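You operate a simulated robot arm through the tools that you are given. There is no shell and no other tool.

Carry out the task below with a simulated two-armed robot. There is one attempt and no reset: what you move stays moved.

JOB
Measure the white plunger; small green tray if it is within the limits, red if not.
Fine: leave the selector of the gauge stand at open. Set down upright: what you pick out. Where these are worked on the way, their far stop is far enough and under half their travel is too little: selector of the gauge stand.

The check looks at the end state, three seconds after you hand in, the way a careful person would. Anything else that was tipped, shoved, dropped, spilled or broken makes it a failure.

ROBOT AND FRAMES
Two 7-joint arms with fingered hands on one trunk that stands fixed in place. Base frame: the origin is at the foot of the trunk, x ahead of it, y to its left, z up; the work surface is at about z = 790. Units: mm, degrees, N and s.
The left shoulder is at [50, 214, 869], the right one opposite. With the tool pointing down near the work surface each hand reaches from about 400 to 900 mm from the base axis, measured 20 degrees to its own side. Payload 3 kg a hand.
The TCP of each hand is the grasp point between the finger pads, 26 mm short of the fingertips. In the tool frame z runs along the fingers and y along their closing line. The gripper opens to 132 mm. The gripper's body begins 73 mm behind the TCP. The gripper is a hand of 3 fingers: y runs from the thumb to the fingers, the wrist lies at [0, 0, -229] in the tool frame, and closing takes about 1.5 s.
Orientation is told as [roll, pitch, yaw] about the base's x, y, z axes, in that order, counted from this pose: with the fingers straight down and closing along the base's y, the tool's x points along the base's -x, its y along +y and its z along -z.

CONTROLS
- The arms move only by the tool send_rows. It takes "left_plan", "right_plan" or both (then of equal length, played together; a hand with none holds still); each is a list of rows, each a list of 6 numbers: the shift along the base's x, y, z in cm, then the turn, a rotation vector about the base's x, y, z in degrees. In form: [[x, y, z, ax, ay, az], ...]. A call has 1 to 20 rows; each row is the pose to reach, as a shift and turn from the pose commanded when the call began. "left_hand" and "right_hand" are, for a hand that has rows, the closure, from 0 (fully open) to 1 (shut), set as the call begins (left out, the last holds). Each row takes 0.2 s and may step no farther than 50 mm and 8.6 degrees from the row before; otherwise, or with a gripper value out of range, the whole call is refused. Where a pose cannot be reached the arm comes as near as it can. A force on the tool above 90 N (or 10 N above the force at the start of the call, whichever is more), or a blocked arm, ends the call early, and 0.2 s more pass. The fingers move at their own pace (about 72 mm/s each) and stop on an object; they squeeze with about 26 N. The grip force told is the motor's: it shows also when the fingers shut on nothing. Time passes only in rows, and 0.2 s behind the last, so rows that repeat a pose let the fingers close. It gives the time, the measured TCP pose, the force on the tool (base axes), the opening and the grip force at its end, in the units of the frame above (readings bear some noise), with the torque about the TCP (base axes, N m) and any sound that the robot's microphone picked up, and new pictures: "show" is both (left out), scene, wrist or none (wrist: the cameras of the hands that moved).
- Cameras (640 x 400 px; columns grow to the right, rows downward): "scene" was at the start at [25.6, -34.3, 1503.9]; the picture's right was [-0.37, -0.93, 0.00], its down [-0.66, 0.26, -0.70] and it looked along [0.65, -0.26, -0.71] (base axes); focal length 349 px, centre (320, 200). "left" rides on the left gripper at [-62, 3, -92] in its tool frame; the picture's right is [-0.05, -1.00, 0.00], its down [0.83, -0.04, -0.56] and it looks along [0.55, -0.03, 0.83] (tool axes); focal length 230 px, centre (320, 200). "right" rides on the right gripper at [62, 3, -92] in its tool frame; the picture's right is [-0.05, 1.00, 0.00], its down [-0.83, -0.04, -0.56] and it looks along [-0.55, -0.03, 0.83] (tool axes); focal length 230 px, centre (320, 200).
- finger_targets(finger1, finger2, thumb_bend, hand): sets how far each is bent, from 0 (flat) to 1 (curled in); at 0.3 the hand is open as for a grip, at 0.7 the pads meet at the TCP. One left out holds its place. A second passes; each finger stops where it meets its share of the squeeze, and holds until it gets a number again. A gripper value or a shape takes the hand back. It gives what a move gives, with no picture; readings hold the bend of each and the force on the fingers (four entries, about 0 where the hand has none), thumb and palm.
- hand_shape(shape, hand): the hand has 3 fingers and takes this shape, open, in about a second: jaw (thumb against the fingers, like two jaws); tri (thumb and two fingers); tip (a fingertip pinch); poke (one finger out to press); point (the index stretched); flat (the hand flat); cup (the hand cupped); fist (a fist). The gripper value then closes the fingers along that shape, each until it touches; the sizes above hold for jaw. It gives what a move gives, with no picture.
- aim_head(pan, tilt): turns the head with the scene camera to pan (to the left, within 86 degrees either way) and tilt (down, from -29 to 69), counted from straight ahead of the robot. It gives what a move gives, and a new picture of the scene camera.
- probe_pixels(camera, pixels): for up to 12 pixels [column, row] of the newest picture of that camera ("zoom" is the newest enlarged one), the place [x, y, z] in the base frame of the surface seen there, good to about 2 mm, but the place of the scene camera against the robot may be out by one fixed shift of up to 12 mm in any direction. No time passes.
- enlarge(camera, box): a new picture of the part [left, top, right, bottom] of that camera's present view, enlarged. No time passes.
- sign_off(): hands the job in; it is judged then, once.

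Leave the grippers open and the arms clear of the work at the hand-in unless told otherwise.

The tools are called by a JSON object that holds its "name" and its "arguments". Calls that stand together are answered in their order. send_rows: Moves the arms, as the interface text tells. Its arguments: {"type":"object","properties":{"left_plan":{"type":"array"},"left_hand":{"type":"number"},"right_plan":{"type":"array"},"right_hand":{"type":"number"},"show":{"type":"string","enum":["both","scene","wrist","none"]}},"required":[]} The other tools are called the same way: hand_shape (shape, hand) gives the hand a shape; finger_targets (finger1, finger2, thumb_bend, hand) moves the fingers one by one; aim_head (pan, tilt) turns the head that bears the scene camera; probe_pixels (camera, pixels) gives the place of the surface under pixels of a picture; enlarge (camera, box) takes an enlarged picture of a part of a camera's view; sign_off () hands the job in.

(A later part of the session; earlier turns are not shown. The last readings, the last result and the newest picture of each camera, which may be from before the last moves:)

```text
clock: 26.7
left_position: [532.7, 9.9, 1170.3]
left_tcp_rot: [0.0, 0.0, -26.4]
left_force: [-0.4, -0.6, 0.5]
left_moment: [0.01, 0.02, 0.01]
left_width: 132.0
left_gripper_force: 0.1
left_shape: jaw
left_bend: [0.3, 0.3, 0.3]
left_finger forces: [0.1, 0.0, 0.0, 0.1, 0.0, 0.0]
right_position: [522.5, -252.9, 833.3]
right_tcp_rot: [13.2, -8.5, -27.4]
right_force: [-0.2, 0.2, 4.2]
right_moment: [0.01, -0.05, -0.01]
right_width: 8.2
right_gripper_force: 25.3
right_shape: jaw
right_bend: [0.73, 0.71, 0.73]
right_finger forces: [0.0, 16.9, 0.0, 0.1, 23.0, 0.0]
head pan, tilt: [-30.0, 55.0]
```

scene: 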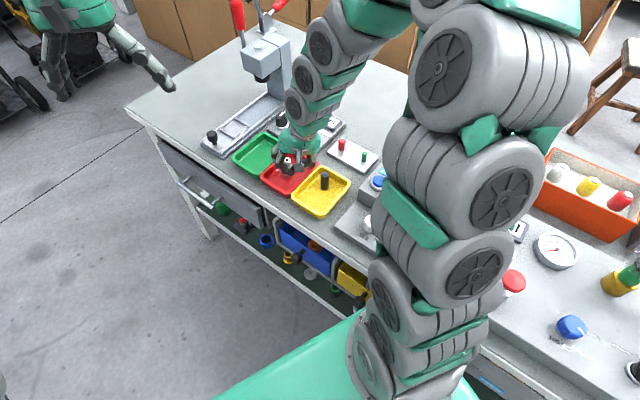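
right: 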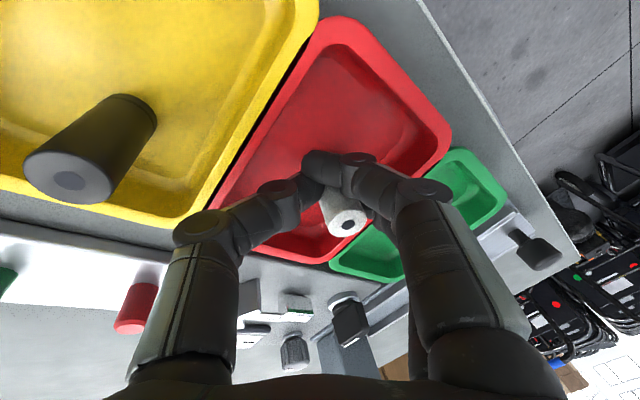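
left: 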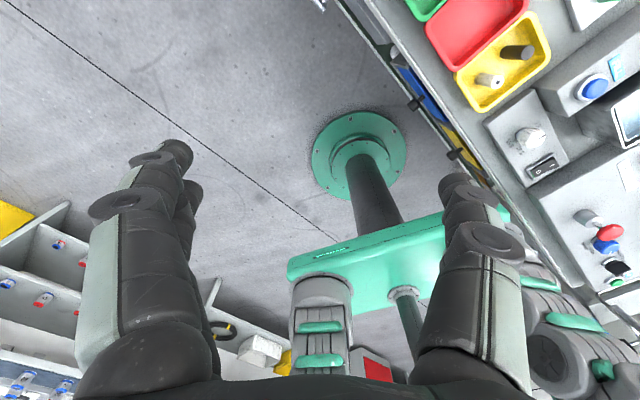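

Contact (Fz +4.2 N). I'll open just enough to release (closure 0.8, ~9 mm per side), keeping the thumb clear of the tray wall.

{"name": "send_rows", "arguments": {"right_plan": [[0, 0, 0, 0, 0, 0], [0, 0, 0, 0, 0, 0], [0, 0, 0, 0, 0, 0]], "right_hand": 0.8, "show": "both"}}

{"name": "enlarge", "arguments": {"camera": "scene", "box": [254, 132, 324, 202]}}

{"name": "enlarge", "arguments": {"camera": "right", "box": [270, 100, 410, 250]}}

```text
clock: 27.5
left_position: [533.1, 8.1, 1169.6]
left_tcp_rot: [-0.1, 0.0, -26.4]
left_force: [0.2, 0.7, 0.4]
left_moment: [0.01, 0.05, 0.0]
left_width: 132.0
left_gripper_force: 0.1
left_shape: jaw
left_bend: [0.3, 0.3, 0.3]
left_finger forces: [0.0, 0.1, 0.0, 0.0, 0.0, 0.0]
right_position: [521.7, -253.0, 834.2]
right_tcp_rot: [13.3, -8.4, -27.4]
right_force: [-0.5, -0.5, -0.3]
right_moment: [-0.01, -0.02, 0.02]
right_width: 26.1
right_gripper_force: 0.0
right_shape: jaw
right_bend: [0.73, 0.73, 0.7]
right_finger forces: [0.0, 0.0, 0.1, 0.0, 0.1, 0.0]
head pan, tilt: [-30.0, 55.0]
```

scene: 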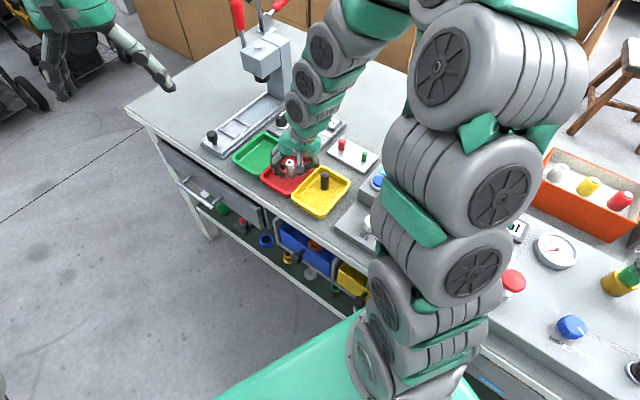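
right: 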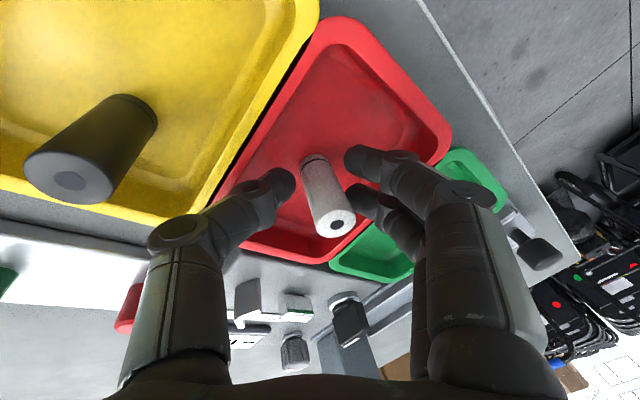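

```text
5.71 times, centred on (289, 167) of scene
```

zoom: 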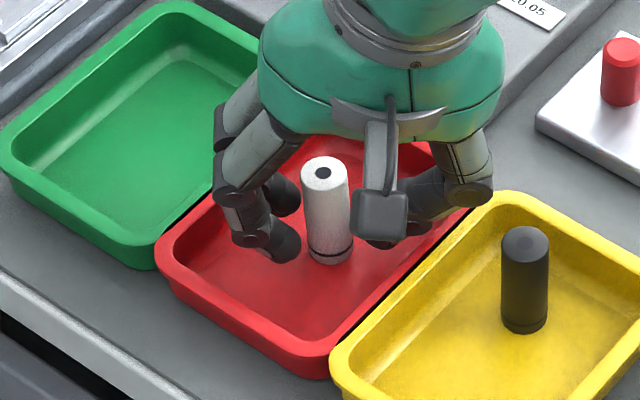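

```text
2.67 times, centred on (340, 175) of right
```

zoom: 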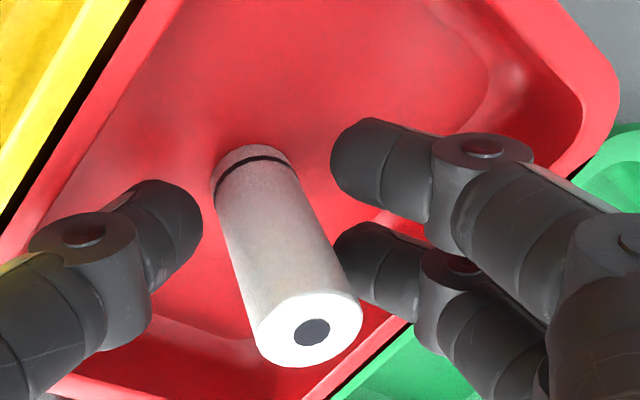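

Released and standing upright in the red tray. I'll raise the hand straight up 10 cm, then level it.

{"name": "send_rows", "arguments": {"right_plan": [[0, 0, 1.0, 0, 0, 0], [0, 0, 2.5, 0, 0, 0], [0, 0, 4.5, 0, 0, 0], [0, 0, 6.5, 0, 0, 0], [0, 0, 8.0, 0, 0, 0], [0, 0, 8.0, -2.6, 4.4, 0], [0, 0, 8.0, -5.3, 8.9, 0], [0, 0, 8.0, -8.0, 13.4, 0], [0, 0, 8.0, -8.0, 13.4, 0]], "show": "both"}}

```text
clock: 29.5
left_position: [533.9, 8.3, 1171.7]
left_tcp_rot: [0.1, 0.0, -26.4]
left_force: [0.4, -0.4, 0.5]
left_moment: [0.0, 0.0, 0.0]
left_width: 131.9
left_gripper_force: 0.0
left_shape: jaw
left_bend: [0.3, 0.3, 0.3]
left_finger forces: [0.1, 0.1, 0.0, 0.0, 0.0, 0.1]
right_position: [522.4, -253.0, 912.1]
right_tcp_rot: [0.1, 0.1, -26.4]
right_force: [0.5, -0.5, 0.3]
right_moment: [-0.01, 0.0, 0.02]
right_width: 26.3
right_gripper_force: 0.0
right_shape: jaw
right_bend: [0.73, 0.73, 0.7]
right_finger forces: [0.0, 0.0, 0.0, 0.0, 0.0, 0.1]
head pan, tilt: [-30.0, 55.0]
```

scene: 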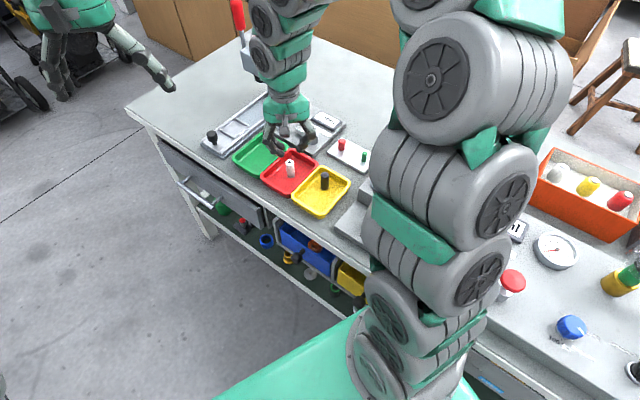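
right: 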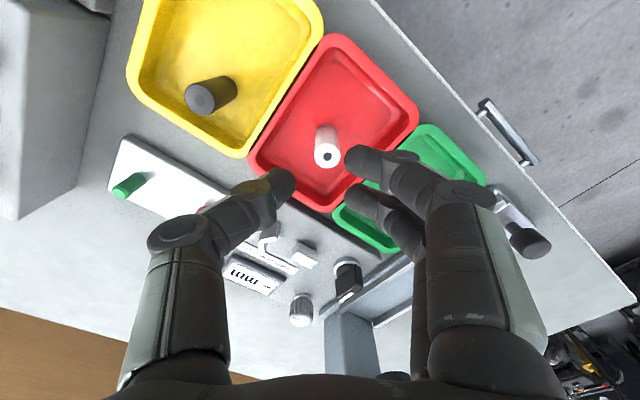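

The hand is level again; plunger stands at (326, 153) in the red tray. Probing its new location.

{"name": "enlarge", "arguments": {"camera": "right", "box": [290, 110, 370, 190]}}

```text
5.00 times, centred on (330, 150) of right
```

zoom: 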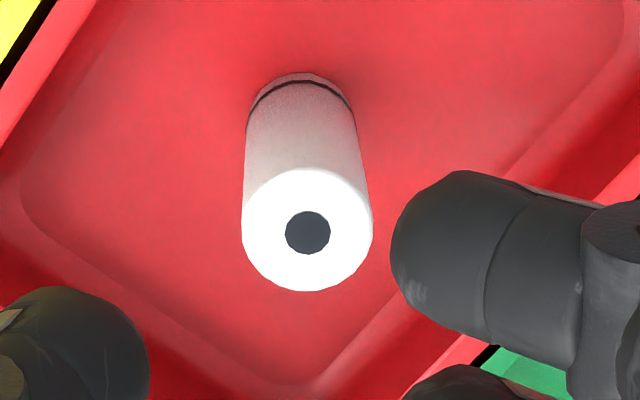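

{"name": "probe_pixels", "arguments": {"camera": "zoom", "pixels": [[250, 230], [366, 230], [308, 177], [308, 285], [268, 190], [348, 272], [348, 190], [268, 272], [306, 140], [306, 100], [200, 300], [420, 120]]}}

```text
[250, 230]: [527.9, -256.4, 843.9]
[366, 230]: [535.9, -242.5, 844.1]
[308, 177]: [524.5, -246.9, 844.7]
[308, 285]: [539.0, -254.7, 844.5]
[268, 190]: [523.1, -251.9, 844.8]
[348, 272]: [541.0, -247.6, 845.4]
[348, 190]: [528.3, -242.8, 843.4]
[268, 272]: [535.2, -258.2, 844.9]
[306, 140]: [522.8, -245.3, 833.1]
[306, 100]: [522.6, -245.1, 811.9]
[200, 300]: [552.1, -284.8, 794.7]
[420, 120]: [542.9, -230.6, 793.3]
```

Plunger centre is (531.9, -250.1). I'll open to ~53 mm, align so it sits 5 mm toward the fingers, and go down to TCP z≈847.5.

{"name": "send_rows", "arguments": {"right_plan": [[0.35, -0.06, 0, 0, 0, 0], [0.67, -0.13, 0, 0, 0, 0], [0.67, -0.13, -0.5, 0, 0, 0], [0.67, -0.13, -2.0, 0, 0, 0], [0.67, -0.13, -3.5, 0, 0, 0], [0.67, -0.13, -5.0, 0, 0, 0], [0.67, -0.13, -6.0, 0, 0, 0], [0.67, -0.13, -6.5, 0, 0, 0], [0.67, -0.13, -6.5, 0, 0, 0], [0.67, -0.13, -6.5, 0, 0, 0]], "right_hand": 0.6, "show": "wrist"}}

{"name": "enlarge", "arguments": {"camera": "right", "box": [240, 110, 400, 230]}}

```text
clock: 31.7
left_position: [532.9, 8.9, 1170.6]
left_tcp_rot: [0.0, 0.1, -26.3]
left_force: [1.4, 0.1, 0.4]
left_moment: [-0.01, -0.01, -0.03]
left_width: 131.8
left_gripper_force: 0.0
left_shape: jaw
left_bend: [0.3, 0.3, 0.3]
left_finger forces: [0.0, 0.0, 0.1, 0.1, 0.0, 0.1]
right_position: [528.6, -253.5, 848.6]
right_tcp_rot: [0.0, 0.0, -26.4]
right_force: [-0.8, 0.4, -0.2]
right_moment: [0.01, 0.01, 0.0]
right_width: 52.3
right_gripper_force: 0.1
right_shape: jaw
right_bend: [0.73, 0.73, 0.7]
right_finger forces: [0.0, 0.1, 0.0, 0.0, 0.0, 0.1]
head pan, tilt: [-30.0, 55.0]
```

right: 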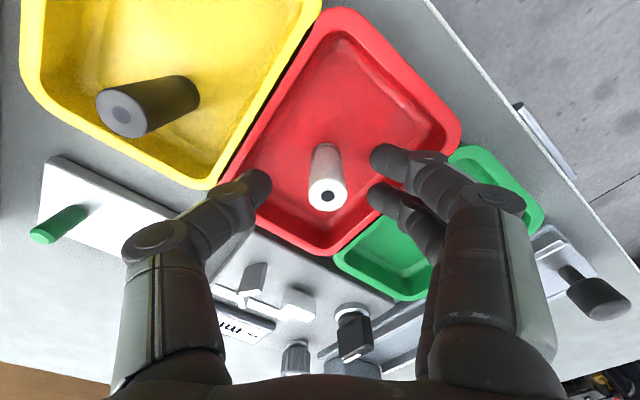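

```text
3.33 times, centred on (320, 170) of right
```

zoom: 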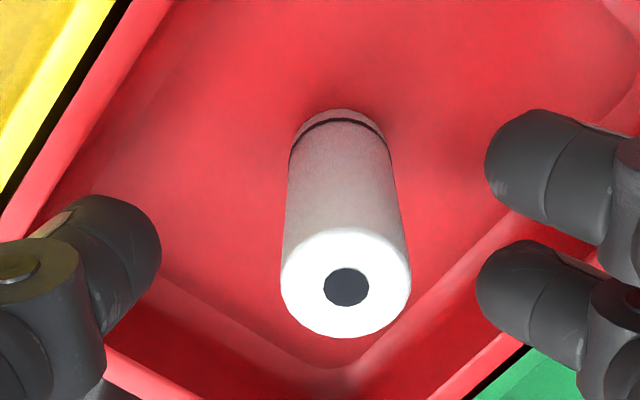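

Well aligned. I'll go 3 mm lower for a lower hold and close.

{"name": "send_rows", "arguments": {"right_plan": [[0, 0, -0.3, 0, 0, 0], [0, 0, -0.3, 0, 0, 0]], "show": "none"}}

{"name": "send_rows", "arguments": {"right_plan": [[0, 0, 0, 0, 0, 0], [0, 0, 0, 0, 0, 0], [0, 0, 0, 0, 0, 0], [0, 0, 0, 0, 0, 0], [0, 0, 0, 0, 0, 0], [0, 0, 0, 0, 0, 0]], "right_hand": 1.0, "show": "both"}}

{"name": "enlarge", "arguments": {"camera": "right", "box": [260, 110, 400, 230]}}

```text
clock: 32.3
left_position: [533.6, 8.2, 1170.0]
left_tcp_rot: [-0.1, 0.0, -26.3]
left_force: [-0.1, -1.3, -0.5]
left_moment: [0.01, -0.03, 0.0]
left_width: 131.7
left_gripper_force: 0.0
left_shape: jaw
left_bend: [0.3, 0.3, 0.3]
left_finger forces: [0.0, 0.0, 0.0, 0.0, 0.0, 0.1]
right_position: [528.8, -254.2, 845.7]
right_tcp_rot: [0.0, -0.1, -26.5]
right_force: [0.1, -0.2, 0.2]
right_moment: [0.0, 0.0, -0.02]
right_width: 52.4
right_gripper_force: 0.2
right_shape: jaw
right_bend: [0.73, 0.73, 0.7]
right_finger forces: [0.1, 0.0, 0.0, 0.0, 0.1, 0.1]
head pan, tilt: [-30.0, 55.0]
```

```text
clock: 33.7
left_position: [532.4, 8.0, 1169.9]
left_tcp_rot: [-0.1, 0.1, -26.3]
left_force: [0.4, -0.3, -0.3]
left_moment: [-0.02, -0.01, 0.02]
left_width: 131.9
left_gripper_force: 0.1
left_shape: jaw
left_bend: [0.3, 0.3, 0.3]
left_finger forces: [0.0, 0.1, 0.0, 0.0, 0.0, 0.0]
right_position: [529.6, -253.9, 845.6]
right_tcp_rot: [0.0, 0.0, -26.4]
right_force: [0.6, -0.2, -0.1]
right_moment: [-0.01, 0.02, 0.0]
right_width: 9.4
right_gripper_force: 25.8
right_shape: jaw
right_bend: [0.71, 0.72, 0.7]
right_finger forces: [11.1, 11.7, 0.0, 0.0, 23.1, 0.0]
head pan, tilt: [-30.0, 55.0]
```

scene: 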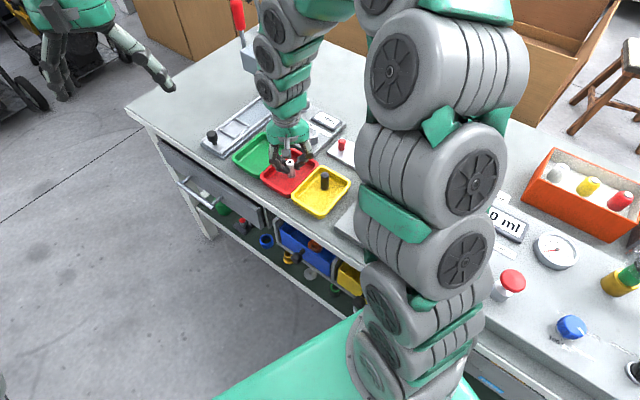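
right: 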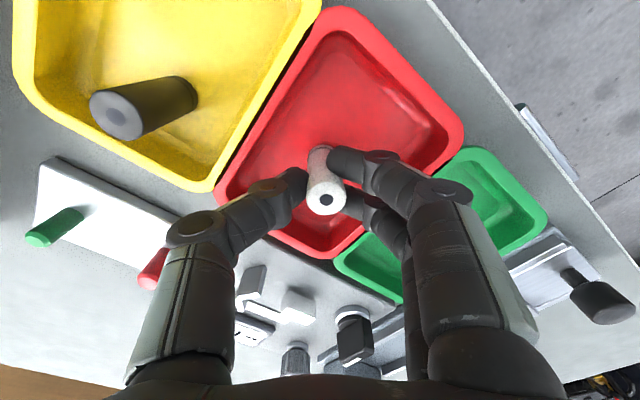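

```text
3.33 times, centred on (330, 170) of right
```

zoom: 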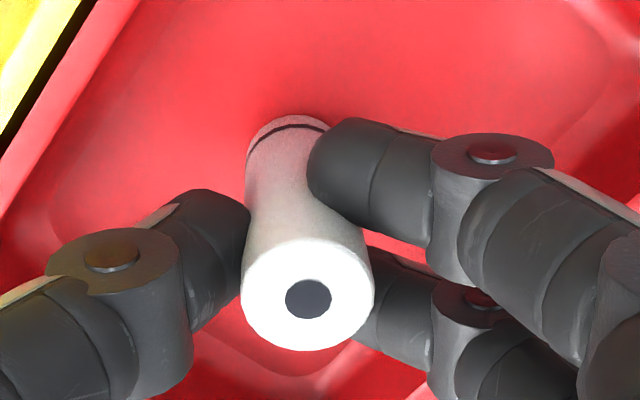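

Even grip (11/12/23 N), tilt under 2°. Lift 85 mm and let it settle.

{"name": "send_rows", "arguments": {"right_plan": [[0, 0, 0.8, 0, 0, 0], [0, 0, 2.2, 0, 0, 0], [0, 0, 4.0, 0, 0, 0], [0, 0, 6.0, 0, 0, 0], [0, 0, 7.8, 0, 0, 0], [0, 0, 8.5, 0, 0, 0], [0, 0, 8.5, 0, 0, 0], [0, 0, 8.5, 0, 0, 0]], "show": "wrist"}}

{"name": "enlarge", "arguments": {"camera": "right", "box": [280, 130, 370, 220]}}

```text
clock: 35.5
left_position: [533.2, 8.2, 1171.3]
left_tcp_rot: [0.0, 0.1, -26.3]
left_force: [0.3, 0.1, 0.5]
left_moment: [0.01, -0.02, -0.02]
left_width: 131.8
left_gripper_force: 0.2
left_shape: jaw
left_bend: [0.3, 0.3, 0.3]
left_finger forces: [0.0, 0.1, 0.0, 0.1, 0.0, 0.0]
right_position: [528.0, -254.3, 928.6]
right_tcp_rot: [0.0, 0.1, -26.2]
right_force: [-0.1, 0.0, 0.1]
right_moment: [0.0, -0.02, -0.02]
right_width: 9.5
right_gripper_force: 25.9
right_shape: jaw
right_bend: [0.71, 0.72, 0.7]
right_finger forces: [12.1, 12.3, 0.0, 0.0, 23.0, 0.0]
head pan, tilt: [-30.0, 55.0]
```

right: 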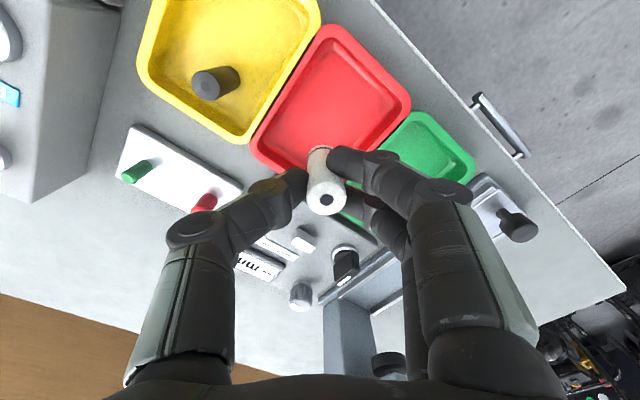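

```text
4.44 times, centred on (325, 175) of right
```

zoom: 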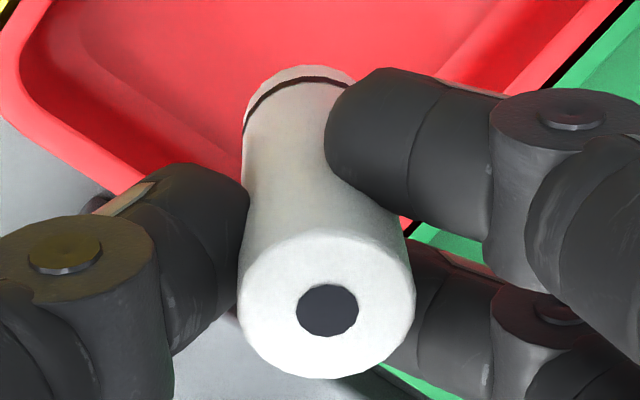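

{"name": "probe_pixels", "arguments": {"camera": "zoom", "pixels": [[246, 305], [408, 305], [327, 238], [327, 372], [268, 255], [388, 358], [388, 255], [268, 358], [290, 180], [295, 120], [255, 110], [290, 90]]}}

```text
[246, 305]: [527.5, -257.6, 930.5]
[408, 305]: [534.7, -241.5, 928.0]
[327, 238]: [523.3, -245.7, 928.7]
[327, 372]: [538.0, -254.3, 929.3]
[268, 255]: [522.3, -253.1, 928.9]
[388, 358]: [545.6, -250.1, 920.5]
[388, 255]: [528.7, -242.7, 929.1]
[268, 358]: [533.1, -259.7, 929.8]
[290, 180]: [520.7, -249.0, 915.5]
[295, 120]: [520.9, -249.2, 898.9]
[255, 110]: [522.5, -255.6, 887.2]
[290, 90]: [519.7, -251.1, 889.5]
```

Plunger axis is at TCP +(2.2, 3.8) mm and nearly vertical. Now a slow carry to above the gauge (axis target u≈388, v≈578, i.e. mid-gap), with time to settle.

{"name": "send_rows", "arguments": {"right_plan": [[0.91, -1.19, 0, 0, 0, 0], [1.83, -2.38, 0, 0, 0, 0], [2.74, -3.57, 0, 0, 0, 0], [3.65, -4.76, 0, 0, 0, 0], [4.56, -5.94, 0, 0, 0, 0], [5.48, -7.13, 0, 0, 0, 0], [6.39, -8.32, 0, 0, 0, 0], [7.0, -9.12, 0, 0, 0, 0], [7.3, -9.51, 0, 0, 0, 0], [7.3, -9.51, 0, 0, 0, 0], [7.3, -9.51, 0, 0, 0, 0], [7.3, -9.51, 0, 0, 0, 0]], "show": "both"}}

{"name": "enlarge", "arguments": {"camera": "right", "box": [280, 95, 370, 215]}}

```text
clock: 38.1
left_position: [532.9, 8.4, 1171.0]
left_tcp_rot: [0.1, -0.1, -26.3]
left_force: [0.2, 0.0, 1.0]
left_moment: [-0.02, -0.02, -0.01]
left_width: 132.0
left_gripper_force: 0.1
left_shape: jaw
left_bend: [0.3, 0.3, 0.3]
left_finger forces: [0.1, 0.0, 0.0, 0.0, 0.1, 0.1]
right_position: [602.8, -347.9, 929.9]
right_tcp_rot: [0.0, 0.0, -26.3]
right_force: [0.7, -0.9, -0.3]
right_moment: [-0.06, -0.01, 0.03]
right_width: 9.4
right_gripper_force: 26.3
right_shape: jaw
right_bend: [0.71, 0.72, 0.7]
right_finger forces: [13.1, 13.3, 0.1, 0.0, 23.0, 0.0]
head pan, tilt: [-30.0, 55.0]
```

scene: 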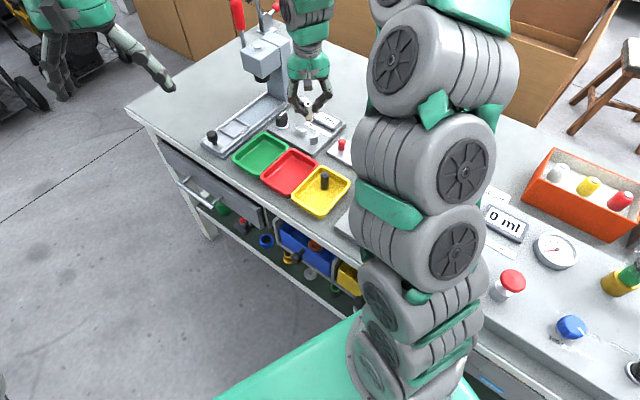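
right: 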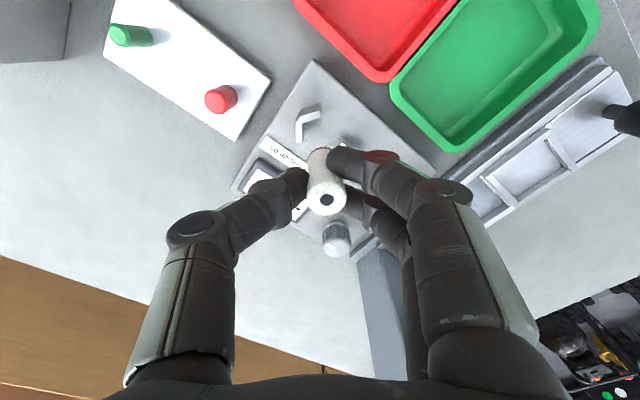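

```text
3.33 times, centred on (325, 155) of right
```

zoom: 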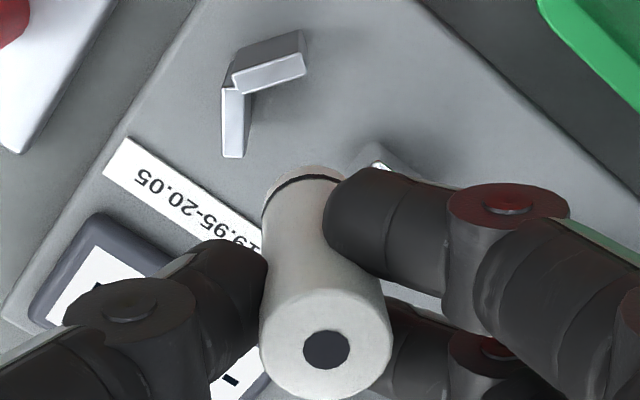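

Settled. I'll probe the plunger top and the V in this same picture to get the relative offset.

{"name": "probe_pixels", "arguments": {"camera": "zoom", "pixels": [[268, 345], [386, 345], [325, 298], [325, 393], [283, 310], [370, 385], [370, 310], [283, 385], [300, 230], [295, 190], [270, 200], [285, 172]]}}

{"name": "probe_pixels", "arguments": {"camera": "zoom", "pixels": [[225, 155], [242, 155], [247, 95], [250, 92], [303, 72], [300, 55], [222, 88], [235, 88], [232, 120], [270, 80], [380, 160], [375, 165]]}}

```text
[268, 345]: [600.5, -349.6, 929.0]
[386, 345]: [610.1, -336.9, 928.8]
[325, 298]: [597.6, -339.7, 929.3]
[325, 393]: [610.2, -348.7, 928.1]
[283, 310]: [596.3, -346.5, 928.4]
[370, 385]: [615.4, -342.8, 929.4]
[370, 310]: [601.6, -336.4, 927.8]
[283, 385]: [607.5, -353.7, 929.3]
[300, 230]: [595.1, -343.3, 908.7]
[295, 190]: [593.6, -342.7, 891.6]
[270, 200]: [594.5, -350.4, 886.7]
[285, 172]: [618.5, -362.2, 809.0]
```

```text
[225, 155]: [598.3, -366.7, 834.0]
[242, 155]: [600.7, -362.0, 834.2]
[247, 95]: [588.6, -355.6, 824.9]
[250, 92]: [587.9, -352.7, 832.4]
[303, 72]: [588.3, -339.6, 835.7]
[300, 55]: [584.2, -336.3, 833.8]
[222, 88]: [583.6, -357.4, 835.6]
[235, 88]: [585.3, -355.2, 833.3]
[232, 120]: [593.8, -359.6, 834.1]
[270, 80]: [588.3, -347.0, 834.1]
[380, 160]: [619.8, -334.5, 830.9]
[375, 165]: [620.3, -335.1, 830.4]
```

Foot is at u≈387, v≈578 – clear of the V by ~6 mm and of the jaw by ~9 mm. Lowering 60 mm in small steps, then checking.

{"name": "send_rows", "arguments": {"right_plan": [[0, 0, -1.0, 0, 0, 0], [0, 0, -2.0, 0, 0, 0], [0, 0, -3.0, 0, 0, 0], [0, 0, -3.6, 0, 0, 0], [0, 0, -4.2, 0, 0, 0], [0, 0, -4.8, 0, 0, 0], [0, 0, -5.4, 0, 0, 0], [0, 0, -6.0, 0, 0, 0], [0, 0, -6.0, 0, 0, 0]], "show": "both"}}

{"name": "enlarge", "arguments": {"camera": "right", "box": [280, 95, 370, 215]}}

{"name": "enlarge", "arguments": {"camera": "scene", "box": [280, 90, 350, 155]}}

```text
clock: 40.1
left_position: [533.4, 8.1, 1170.4]
left_tcp_rot: [0.0, -0.1, -26.4]
left_force: [-0.3, 0.0, 0.6]
left_moment: [-0.02, 0.0, 0.02]
left_width: 131.9
left_gripper_force: 0.1
left_shape: jaw
left_bend: [0.3, 0.3, 0.3]
left_finger forces: [0.0, 0.0, 0.0, 0.1, 0.1, 0.0]
right_position: [599.6, -348.1, 868.6]
right_tcp_rot: [0.0, 0.0, -26.4]
right_force: [0.6, 0.2, -0.5]
right_moment: [-0.01, 0.0, -0.01]
right_width: 9.4
right_gripper_force: 25.7
right_shape: jaw
right_bend: [0.71, 0.72, 0.7]
right_finger forces: [13.6, 13.6, 0.0, 0.1, 23.0, 0.0]
head pan, tilt: [-30.0, 55.0]
```

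scene: 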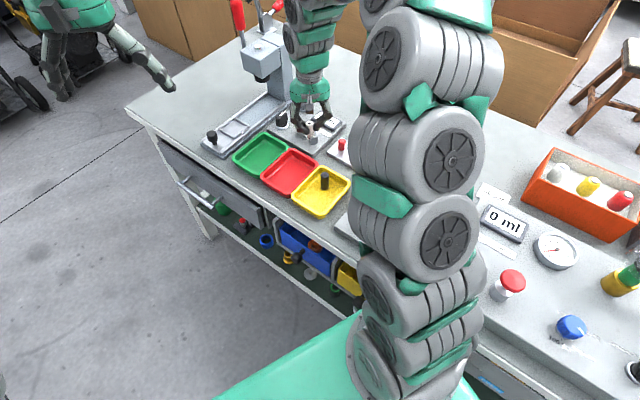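
right: 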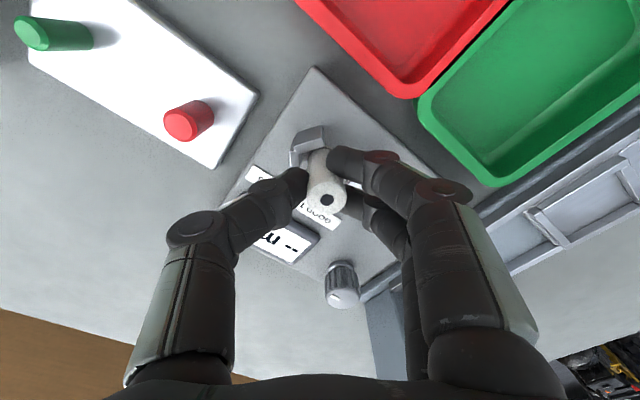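

```text
3.33 times, centred on (325, 155) of right
```

zoom: 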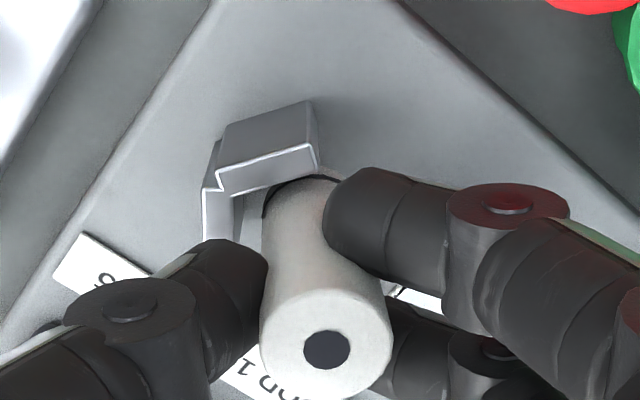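

```text
6.15 times, centred on (315, 122) of scene
```

zoom: 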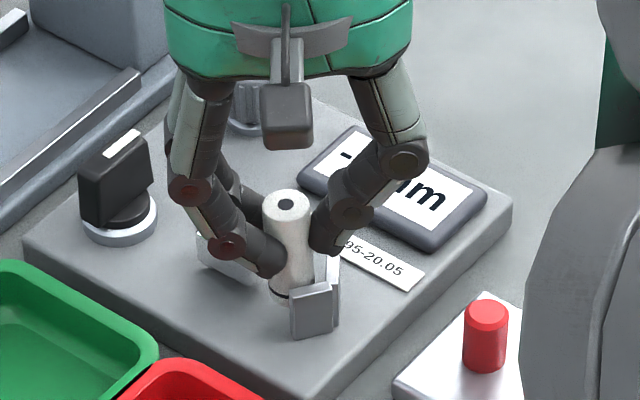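

No contact, grip balanced; the foot is now between V and jaw, ~9 mm above the plate. Lowering 8 mm more in 1 mm steps.

{"name": "send_rows", "arguments": {"right_plan": [[0, 0, -0.15, 0, 0, 0], [0, 0, -0.3, 0, 0, 0], [0, 0, -0.45, 0, 0, 0], [0, 0, -0.6, 0, 0, 0], [0, 0, -0.75, 0, 0, 0], [0, 0, -0.75, 0, 0, 0]], "show": "wrist"}}

```text
clock: 41.5
left_position: [532.9, 8.7, 1170.8]
left_tcp_rot: [0.0, 0.0, -26.4]
left_force: [-1.0, 0.3, 0.4]
left_moment: [0.0, -0.03, -0.01]
left_width: 132.1
left_gripper_force: 0.0
left_shape: jaw
left_bend: [0.3, 0.3, 0.3]
left_finger forces: [0.0, 0.0, 0.0, 0.1, 0.1, 0.0]
right_position: [600.5, -347.8, 862.6]
right_tcp_rot: [0.0, 0.0, -26.3]
right_force: [0.2, 0.4, -0.9]
right_moment: [0.01, 0.0, -0.02]
right_width: 9.5
right_gripper_force: 26.1
right_shape: jaw
right_bend: [0.71, 0.72, 0.7]
right_finger forces: [13.5, 13.7, 0.0, 0.1, 22.9, 0.0]
head pan, tilt: [-30.0, 55.0]
```

right: 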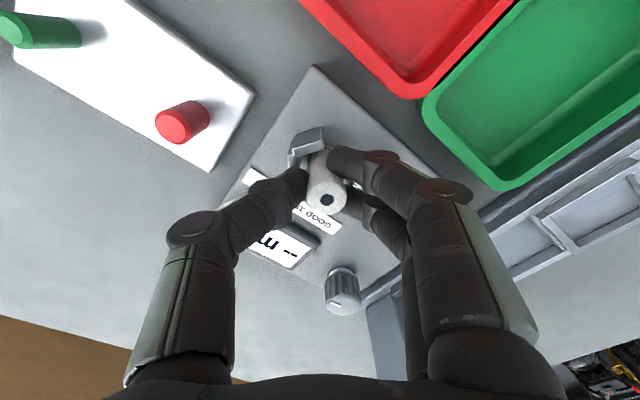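

Still free. Continue in 0.5 mm steps to find the plate.

{"name": "send_rows", "arguments": {"right_plan": [[0, 0, -0.05, 0, 0, 0], [0, 0, -0.1, 0, 0, 0], [0, 0, -0.1, 0, 0, 0]], "show": "none"}}

```text
clock: 42.3
left_position: [533.0, 7.8, 1170.2]
left_tcp_rot: [-0.1, 0.1, -26.3]
left_force: [-1.0, 0.4, 0.6]
left_moment: [0.01, -0.01, 0.0]
left_width: 131.7
left_gripper_force: 0.1
left_shape: jaw
left_bend: [0.3, 0.3, 0.3]
left_finger forces: [0.1, 0.0, 0.1, 0.1, 0.1, 0.0]
right_position: [602.0, -349.0, 862.1]
right_tcp_rot: [0.1, 0.0, -26.2]
right_force: [0.6, 1.4, -0.8]
right_moment: [0.01, 0.01, -0.02]
right_width: 8.8
right_gripper_force: 26.3
right_shape: jaw
right_bend: [0.71, 0.72, 0.7]
right_finger forces: [13.5, 13.6, 0.1, 0.1, 22.9, 0.1]
head pan, tilt: [-30.0, 55.0]
```

{"name": "send_rows", "arguments": {"right_plan": [[0, 0, -0.05, 0, 0, 0], [0, 0, -0.1, 0, 0, 0], [0, 0, -0.1, 0, 0, 0]], "show": "none"}}

```text
clock: 43.1
left_position: [532.8, 8.0, 1170.3]
left_tcp_rot: [0.0, -0.1, -26.3]
left_force: [0.8, -0.5, 0.5]
left_moment: [0.0, -0.02, 0.01]
left_width: 131.9
left_gripper_force: 0.1
left_shape: jaw
left_bend: [0.3, 0.3, 0.3]
left_finger forces: [0.1, 0.0, 0.0, 0.0, 0.0, 0.0]
right_position: [601.1, -349.4, 860.5]
right_tcp_rot: [0.0, 0.0, -26.3]
right_force: [-1.1, -0.2, 3.9]
right_moment: [-0.1, 0.03, -0.01]
right_width: 9.3
right_gripper_force: 26.1
right_shape: jaw
right_bend: [0.71, 0.72, 0.7]
right_finger forces: [14.0, 14.2, 0.0, 0.0, 28.0, 0.0]
head pan, tilt: [-30.0, 55.0]
```

Contact (Fz +3.9 N): the plunger rests on the plate. Opening to release it.

{"name": "send_rows", "arguments": {"right_plan": [[0, 0, 0, 0, 0, 0], [0, 0, 0, 0, 0, 0], [0, 0, 0, 0, 0, 0], [0, 0, 0, 0, 0, 0]], "right_hand": 0.6, "show": "both"}}

{"name": "enlarge", "arguments": {"camera": "right", "box": [265, 95, 385, 215]}}

{"name": "enlarge", "arguments": {"camera": "scene", "box": [280, 90, 350, 155]}}

```text
clock: 44.1
left_position: [533.4, 8.9, 1170.6]
left_tcp_rot: [0.0, 0.0, -26.3]
left_force: [-0.3, 0.3, 0.7]
left_moment: [0.03, 0.0, -0.01]
left_width: 131.8
left_gripper_force: 0.1
left_shape: jaw
left_bend: [0.3, 0.3, 0.3]
left_finger forces: [0.0, 0.0, 0.0, 0.1, 0.0, 0.1]
right_position: [602.0, -348.6, 860.8]
right_tcp_rot: [0.0, 0.0, -26.3]
right_force: [-0.1, 0.6, -0.7]
right_moment: [0.0, -0.01, -0.01]
right_width: 52.4
right_gripper_force: 0.1
right_shape: jaw
right_bend: [0.73, 0.73, 0.7]
right_finger forces: [0.1, 0.1, 0.0, 0.0, 0.0, 0.1]
head pan, tilt: [-30.0, 55.0]
```

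scene: 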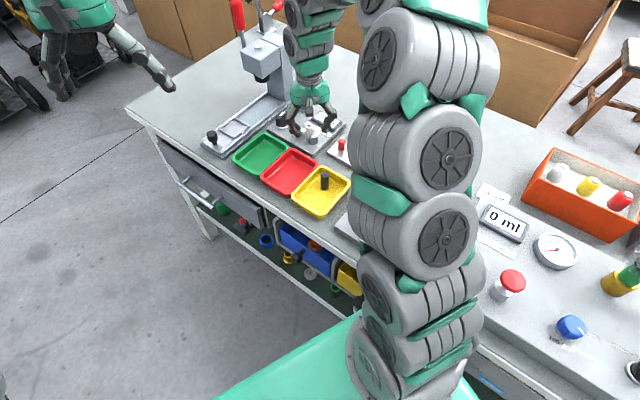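
right: 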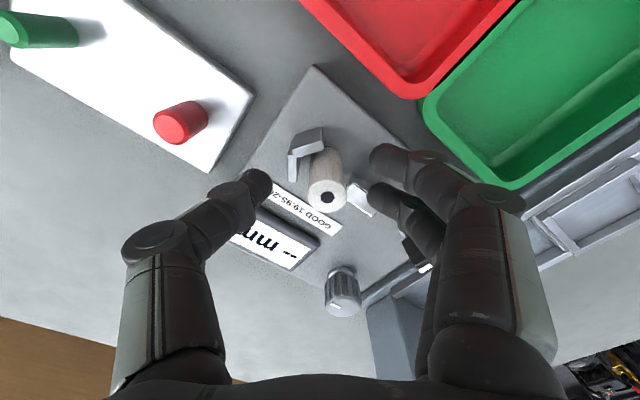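

```text
3.33 times, centred on (325, 155) of right
```

zoom: 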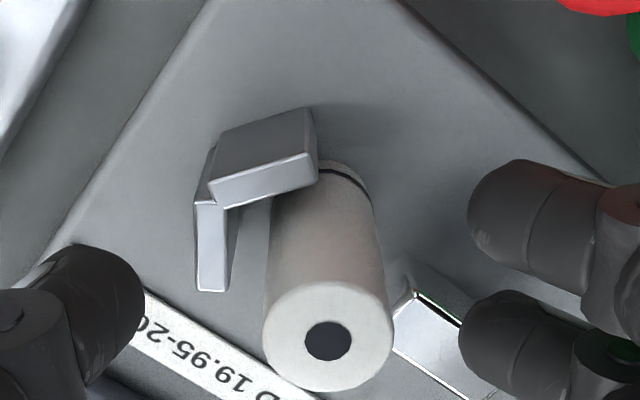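

```text
6.15 times, centred on (315, 122) of scene
```

zoom: 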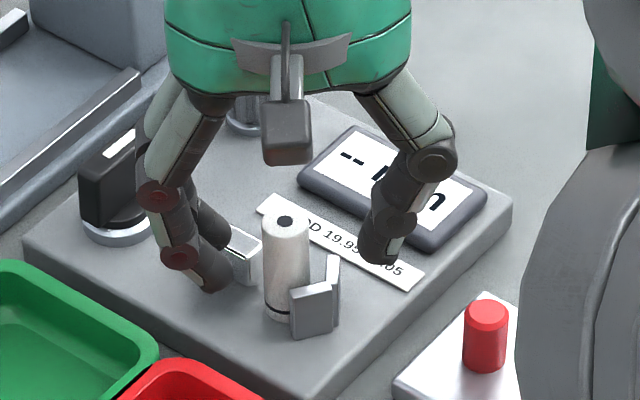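

The plunger stands upright between V and jaw. I'll raise the hand 12 cm straight up and look at the gauge again.

{"name": "send_rows", "arguments": {"right_plan": [[0, 0, 1.0, 0, 0, 0], [0, 0, 2.5, 0, 0, 0], [0, 0, 4.5, 0, 0, 0], [0, 0, 7.0, 0, 0, 0], [0, 0, 9.5, 0, 0, 0], [0, 0, 12.0, 0, 0, 0], [0, 0, 12.0, 0, 0, 0]], "show": "both"}}

{"name": "enlarge", "arguments": {"camera": "scene", "box": [265, 85, 350, 160]}}

{"name": "enlarge", "arguments": {"camera": "right", "box": [260, 90, 400, 220]}}

```text
clock: 45.7
left_position: [534.5, 8.6, 1171.7]
left_tcp_rot: [0.0, 0.0, -26.4]
left_force: [-0.1, -0.3, 0.3]
left_moment: [0.0, -0.02, 0.01]
left_width: 131.8
left_gripper_force: 0.1
left_shape: jaw
left_bend: [0.3, 0.3, 0.3]
left_finger forces: [0.1, 0.1, 0.0, 0.0, 0.1, 0.0]
right_position: [601.5, -348.4, 979.0]
right_tcp_rot: [0.0, 0.1, -26.4]
right_force: [0.6, 1.1, -1.4]
right_moment: [0.01, 0.02, -0.02]
right_width: 52.3
right_gripper_force: 0.1
right_shape: jaw
right_bend: [0.73, 0.73, 0.7]
right_finger forces: [0.0, 0.0, 0.0, 0.0, 0.1, 0.0]
head pan, tilt: [-30.0, 55.0]
```

scene: 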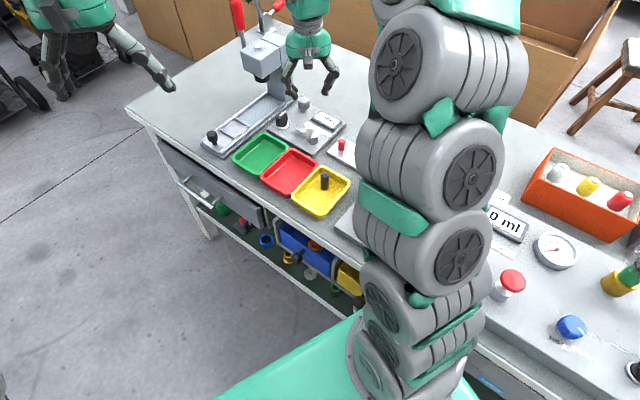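
right: 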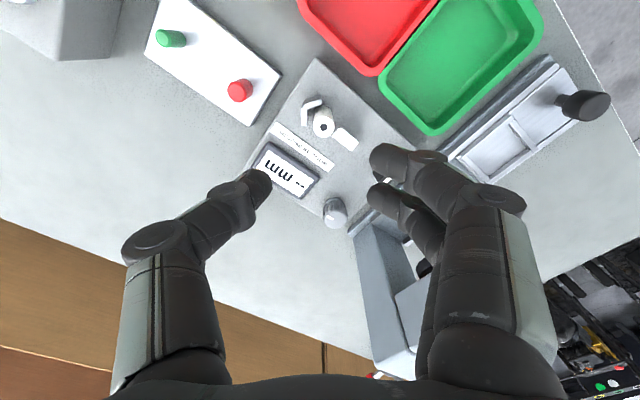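

```text
5.33 times, centred on (308, 122) of scene
```

zoom: 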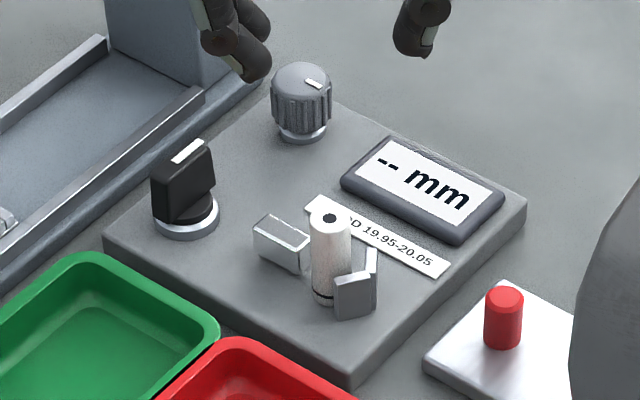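

```text
3.08 times, centred on (330, 155) of right
```

zoom: 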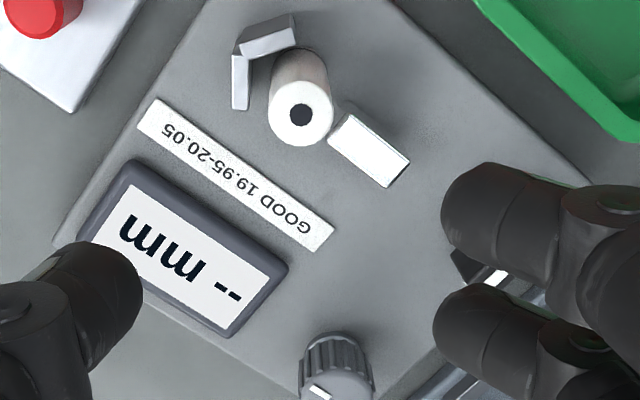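

The plunger sits cleanly in the gauge. Next the selector. I'll try the "poke" shape here in free air (tips stay ≥70 mm above the plunger) to see where the finger comes out.

{"name": "hand_shape", "arguments": {"hand": "right", "shape": "poke"}}

{"name": "send_rows", "arguments": {"right_plan": [[0, 0, 0, 0, 0, 0]], "show": "both"}}

{"name": "enlarge", "arguments": {"camera": "scene", "box": [250, 0, 370, 130]}}

```text
clock: 46.6
left_position: [532.9, 7.7, 1170.4]
left_tcp_rot: [0.0, 0.0, -26.3]
left_force: [-0.7, 0.1, -0.3]
left_moment: [0.01, 0.02, 0.0]
left_width: 131.6
left_gripper_force: 0.1
left_shape: jaw
left_bend: [0.3, 0.3, 0.3]
left_finger forces: [0.1, 0.1, 0.0, 0.0, 0.0, 0.1]
right_position: [601.0, -349.1, 979.8]
right_tcp_rot: [0.0, -0.1, -26.4]
right_force: [-0.3, -0.5, -0.7]
right_moment: [-0.03, 0.04, 0.0]
right_width: 0.0
right_gripper_force: 0.1
right_shape: poke
right_bend: [1.0, 1.0, 0.45]
right_finger forces: [0.1, 0.0, 0.0, 0.0, 0.1, 0.0]
head pan, tilt: [-30.0, 55.0]
```

```text
clock: 47.0
left_position: [533.2, 9.4, 1170.0]
left_tcp_rot: [0.1, 0.0, -26.3]
left_force: [0.8, 0.7, -0.7]
left_moment: [-0.03, -0.02, -0.01]
left_width: 132.1
left_gripper_force: 0.2
left_shape: jaw
left_bend: [0.3, 0.3, 0.3]
left_finger forces: [0.0, 0.1, 0.0, 0.1, 0.1, 0.1]
right_position: [601.8, -349.9, 979.3]
right_tcp_rot: [0.0, 0.0, -26.4]
right_force: [-1.0, -0.5, -0.4]
right_moment: [-0.01, 0.01, 0.0]
right_width: 0.0
right_gripper_force: 0.1
right_shape: poke
right_bend: [1.0, 1.0, 0.45]
right_finger forces: [0.0, 0.0, 0.0, 0.0, 0.0, 0.0]
head pan, tilt: [-30.0, 55.0]
```

scene: 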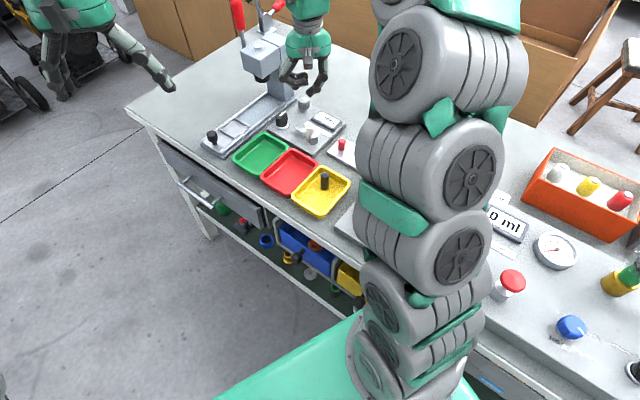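
right: 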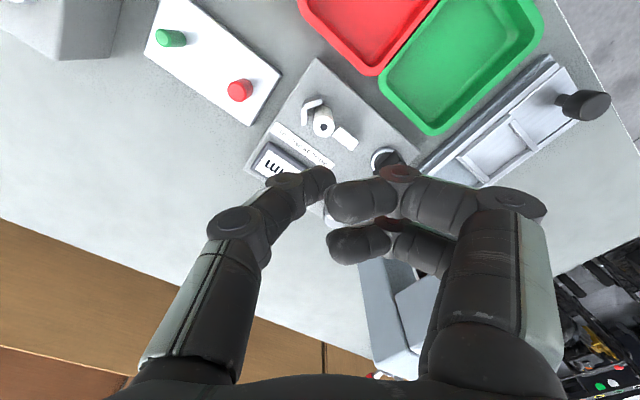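

```text
3.08 times, centred on (310, 65) of scene
```

zoom: 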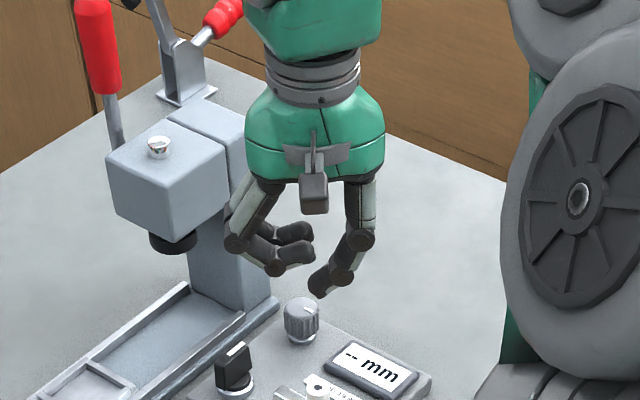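

In poke shape the two fingers curl and the thumb points down. Probing the thumb tip.

{"name": "enlarge", "arguments": {"camera": "right", "box": [250, 140, 430, 280]}}

{"name": "probe_pixels", "arguments": {"camera": "right", "pixels": [[330, 168], [325, 170], [325, 178], [318, 170], [310, 180], [300, 185], [333, 172], [330, 180], [335, 200], [340, 240], [270, 205], [240, 220]]}}

```text
2.86 times, centred on (340, 210) of right
```

zoom: 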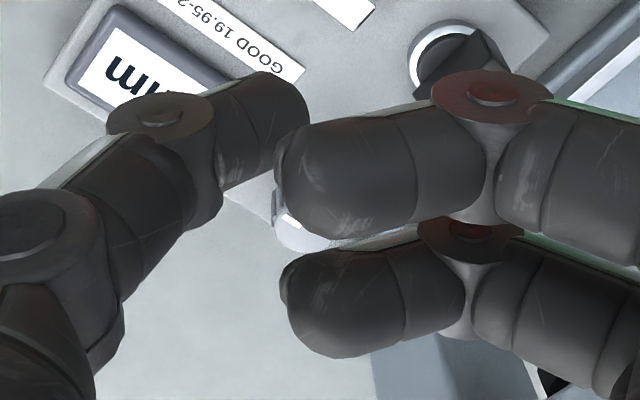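

```text
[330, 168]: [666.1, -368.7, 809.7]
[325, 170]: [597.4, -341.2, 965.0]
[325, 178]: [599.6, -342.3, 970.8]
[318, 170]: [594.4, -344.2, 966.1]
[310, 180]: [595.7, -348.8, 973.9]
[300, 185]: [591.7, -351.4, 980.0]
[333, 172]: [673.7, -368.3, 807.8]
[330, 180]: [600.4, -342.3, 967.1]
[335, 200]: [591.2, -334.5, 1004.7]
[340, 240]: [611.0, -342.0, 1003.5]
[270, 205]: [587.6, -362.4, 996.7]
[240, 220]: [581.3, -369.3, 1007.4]
```

Let me map the press head precisely, since the hand will work next to it.

{"name": "probe_pixels", "arguments": {"camera": "scene", "pixels": [[242, 52], [246, 69], [262, 64], [264, 78], [266, 62], [267, 76], [279, 56], [278, 70], [265, 45], [256, 80], [290, 70], [270, 85]]}}

{"name": "probe_pixels", "arguments": {"camera": "right", "pixels": [[355, 235], [378, 290], [400, 350], [420, 290], [408, 310], [400, 280], [415, 370], [430, 280], [395, 300], [380, 240], [360, 260], [395, 345]]}}

```text
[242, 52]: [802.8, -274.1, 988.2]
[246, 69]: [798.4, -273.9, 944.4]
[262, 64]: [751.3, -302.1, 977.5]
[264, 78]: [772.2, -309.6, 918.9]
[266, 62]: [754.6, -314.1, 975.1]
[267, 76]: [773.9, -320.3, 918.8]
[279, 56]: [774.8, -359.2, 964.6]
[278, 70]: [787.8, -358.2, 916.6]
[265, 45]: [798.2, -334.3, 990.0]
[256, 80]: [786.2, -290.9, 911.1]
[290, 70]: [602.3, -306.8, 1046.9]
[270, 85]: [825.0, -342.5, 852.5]
```

```text
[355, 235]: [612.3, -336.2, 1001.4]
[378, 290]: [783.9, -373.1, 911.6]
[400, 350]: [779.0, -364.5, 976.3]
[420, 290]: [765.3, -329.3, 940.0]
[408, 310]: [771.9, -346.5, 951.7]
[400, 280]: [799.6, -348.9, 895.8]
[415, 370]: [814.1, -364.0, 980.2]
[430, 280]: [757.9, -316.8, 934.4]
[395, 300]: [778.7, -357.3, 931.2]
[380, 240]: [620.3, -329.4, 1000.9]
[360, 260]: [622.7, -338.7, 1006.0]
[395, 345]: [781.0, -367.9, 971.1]
```

Press head occupies u≥539, v≥602, z≥930: with the present yaw the palm stays clear of it (max u≈521). I'll move over to the selector's near side (thumb tip ~10 mm short of the bar on the jaw side), still high.

{"name": "send_rows", "arguments": {"right_plan": [[1.4, 1.2, 0, 0, 0, 0], [2.8, 2.4, 0, 0, 0, 0], [4.2, 3.6, 0, 0, 0, 0], [5.6, 4.81, 0, 0, 0, 0], [5.6, 4.81, -2.0, 0, 0, 0], [5.6, 4.81, -4.0, 0, 0, 0], [5.6, 4.81, -6.0, 0, 0, 0], [5.6, 4.81, -8.0, 0, 0, 0], [5.6, 4.81, -8.0, 0, 0, 0], [5.6, 4.81, -8.0, 0, 0, 0]], "show": "both"}}

{"name": "enlarge", "arguments": {"camera": "scene", "box": [250, 60, 350, 160]}}

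{"name": "enlarge", "arguments": {"camera": "right", "box": [240, 80, 440, 250]}}

```text
clock: 49.2
left_position: [534.6, 9.3, 1171.8]
left_tcp_rot: [0.0, 0.0, -26.3]
left_force: [0.2, 0.7, 0.1]
left_moment: [-0.02, 0.01, 0.02]
left_width: 132.1
left_gripper_force: 0.1
left_shape: jaw
left_bend: [0.3, 0.3, 0.3]
left_finger forces: [0.0, 0.1, 0.0, 0.0, 0.1, 0.0]
right_position: [656.6, -301.7, 899.3]
right_tcp_rot: [0.0, -0.1, -26.3]
right_force: [0.1, 0.1, 0.6]
right_moment: [0.01, 0.04, -0.01]
right_width: 0.2
right_gripper_force: 0.0
right_shape: poke
right_bend: [1.0, 1.0, 0.45]
right_finger forces: [0.0, 0.0, 0.1, 0.0, 0.0, 0.1]
head pan, tilt: [-30.0, 55.0]
```

scene: 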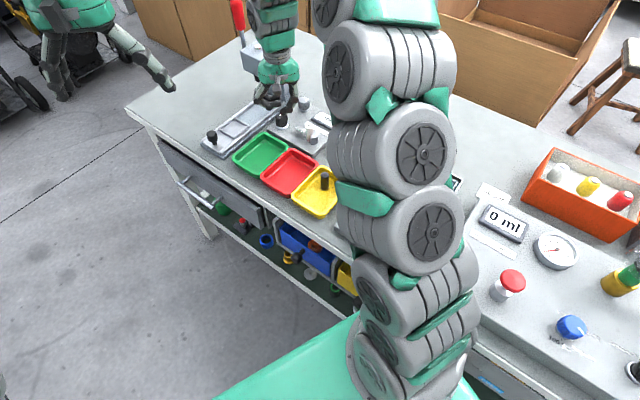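
right: 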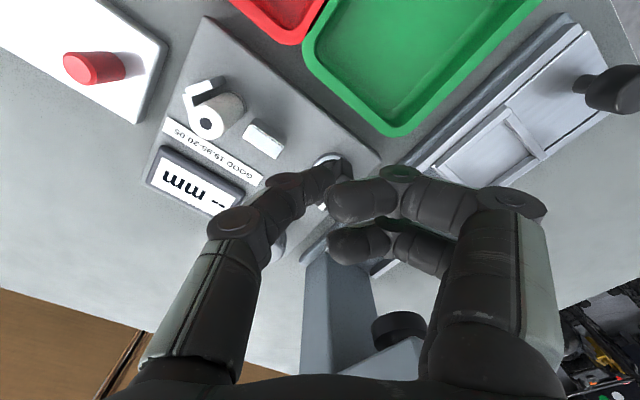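

```text
4.00 times, centred on (300, 110) of scene
```

zoom: 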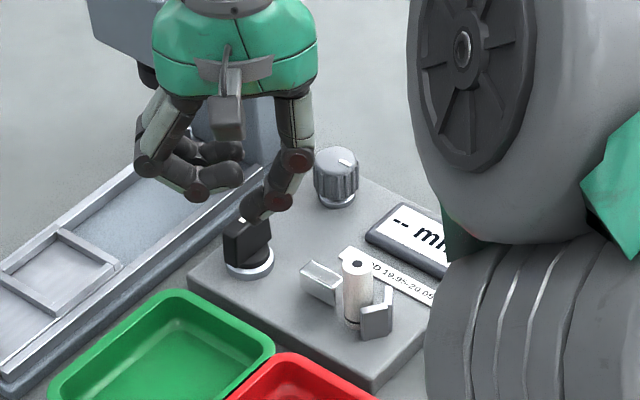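

```text
2.35 times, centred on (340, 165) of right
```

zoom: 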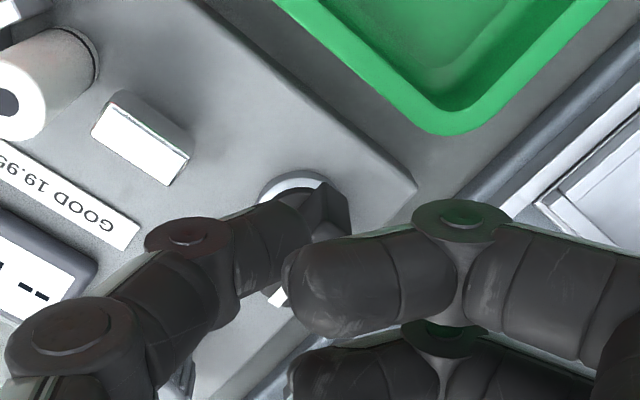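

Thumb tip is at about (331, 171) in the wrist view. Probing it and the selector to confirm the side gap before going down.

{"name": "probe_pixels", "arguments": {"camera": "zoom", "pixels": [[300, 195], [308, 210], [305, 230], [290, 250], [270, 215], [255, 240], [330, 190], [345, 215], [335, 235], [280, 295], [300, 180], [270, 190]]}}

```text
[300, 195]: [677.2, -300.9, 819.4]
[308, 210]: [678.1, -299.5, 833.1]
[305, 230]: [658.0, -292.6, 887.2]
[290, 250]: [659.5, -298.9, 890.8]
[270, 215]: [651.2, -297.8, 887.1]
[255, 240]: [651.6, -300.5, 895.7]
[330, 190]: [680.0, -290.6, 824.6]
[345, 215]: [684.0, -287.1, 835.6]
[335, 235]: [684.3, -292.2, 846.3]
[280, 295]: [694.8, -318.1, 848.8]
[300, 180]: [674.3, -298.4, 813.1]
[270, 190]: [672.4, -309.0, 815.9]
```

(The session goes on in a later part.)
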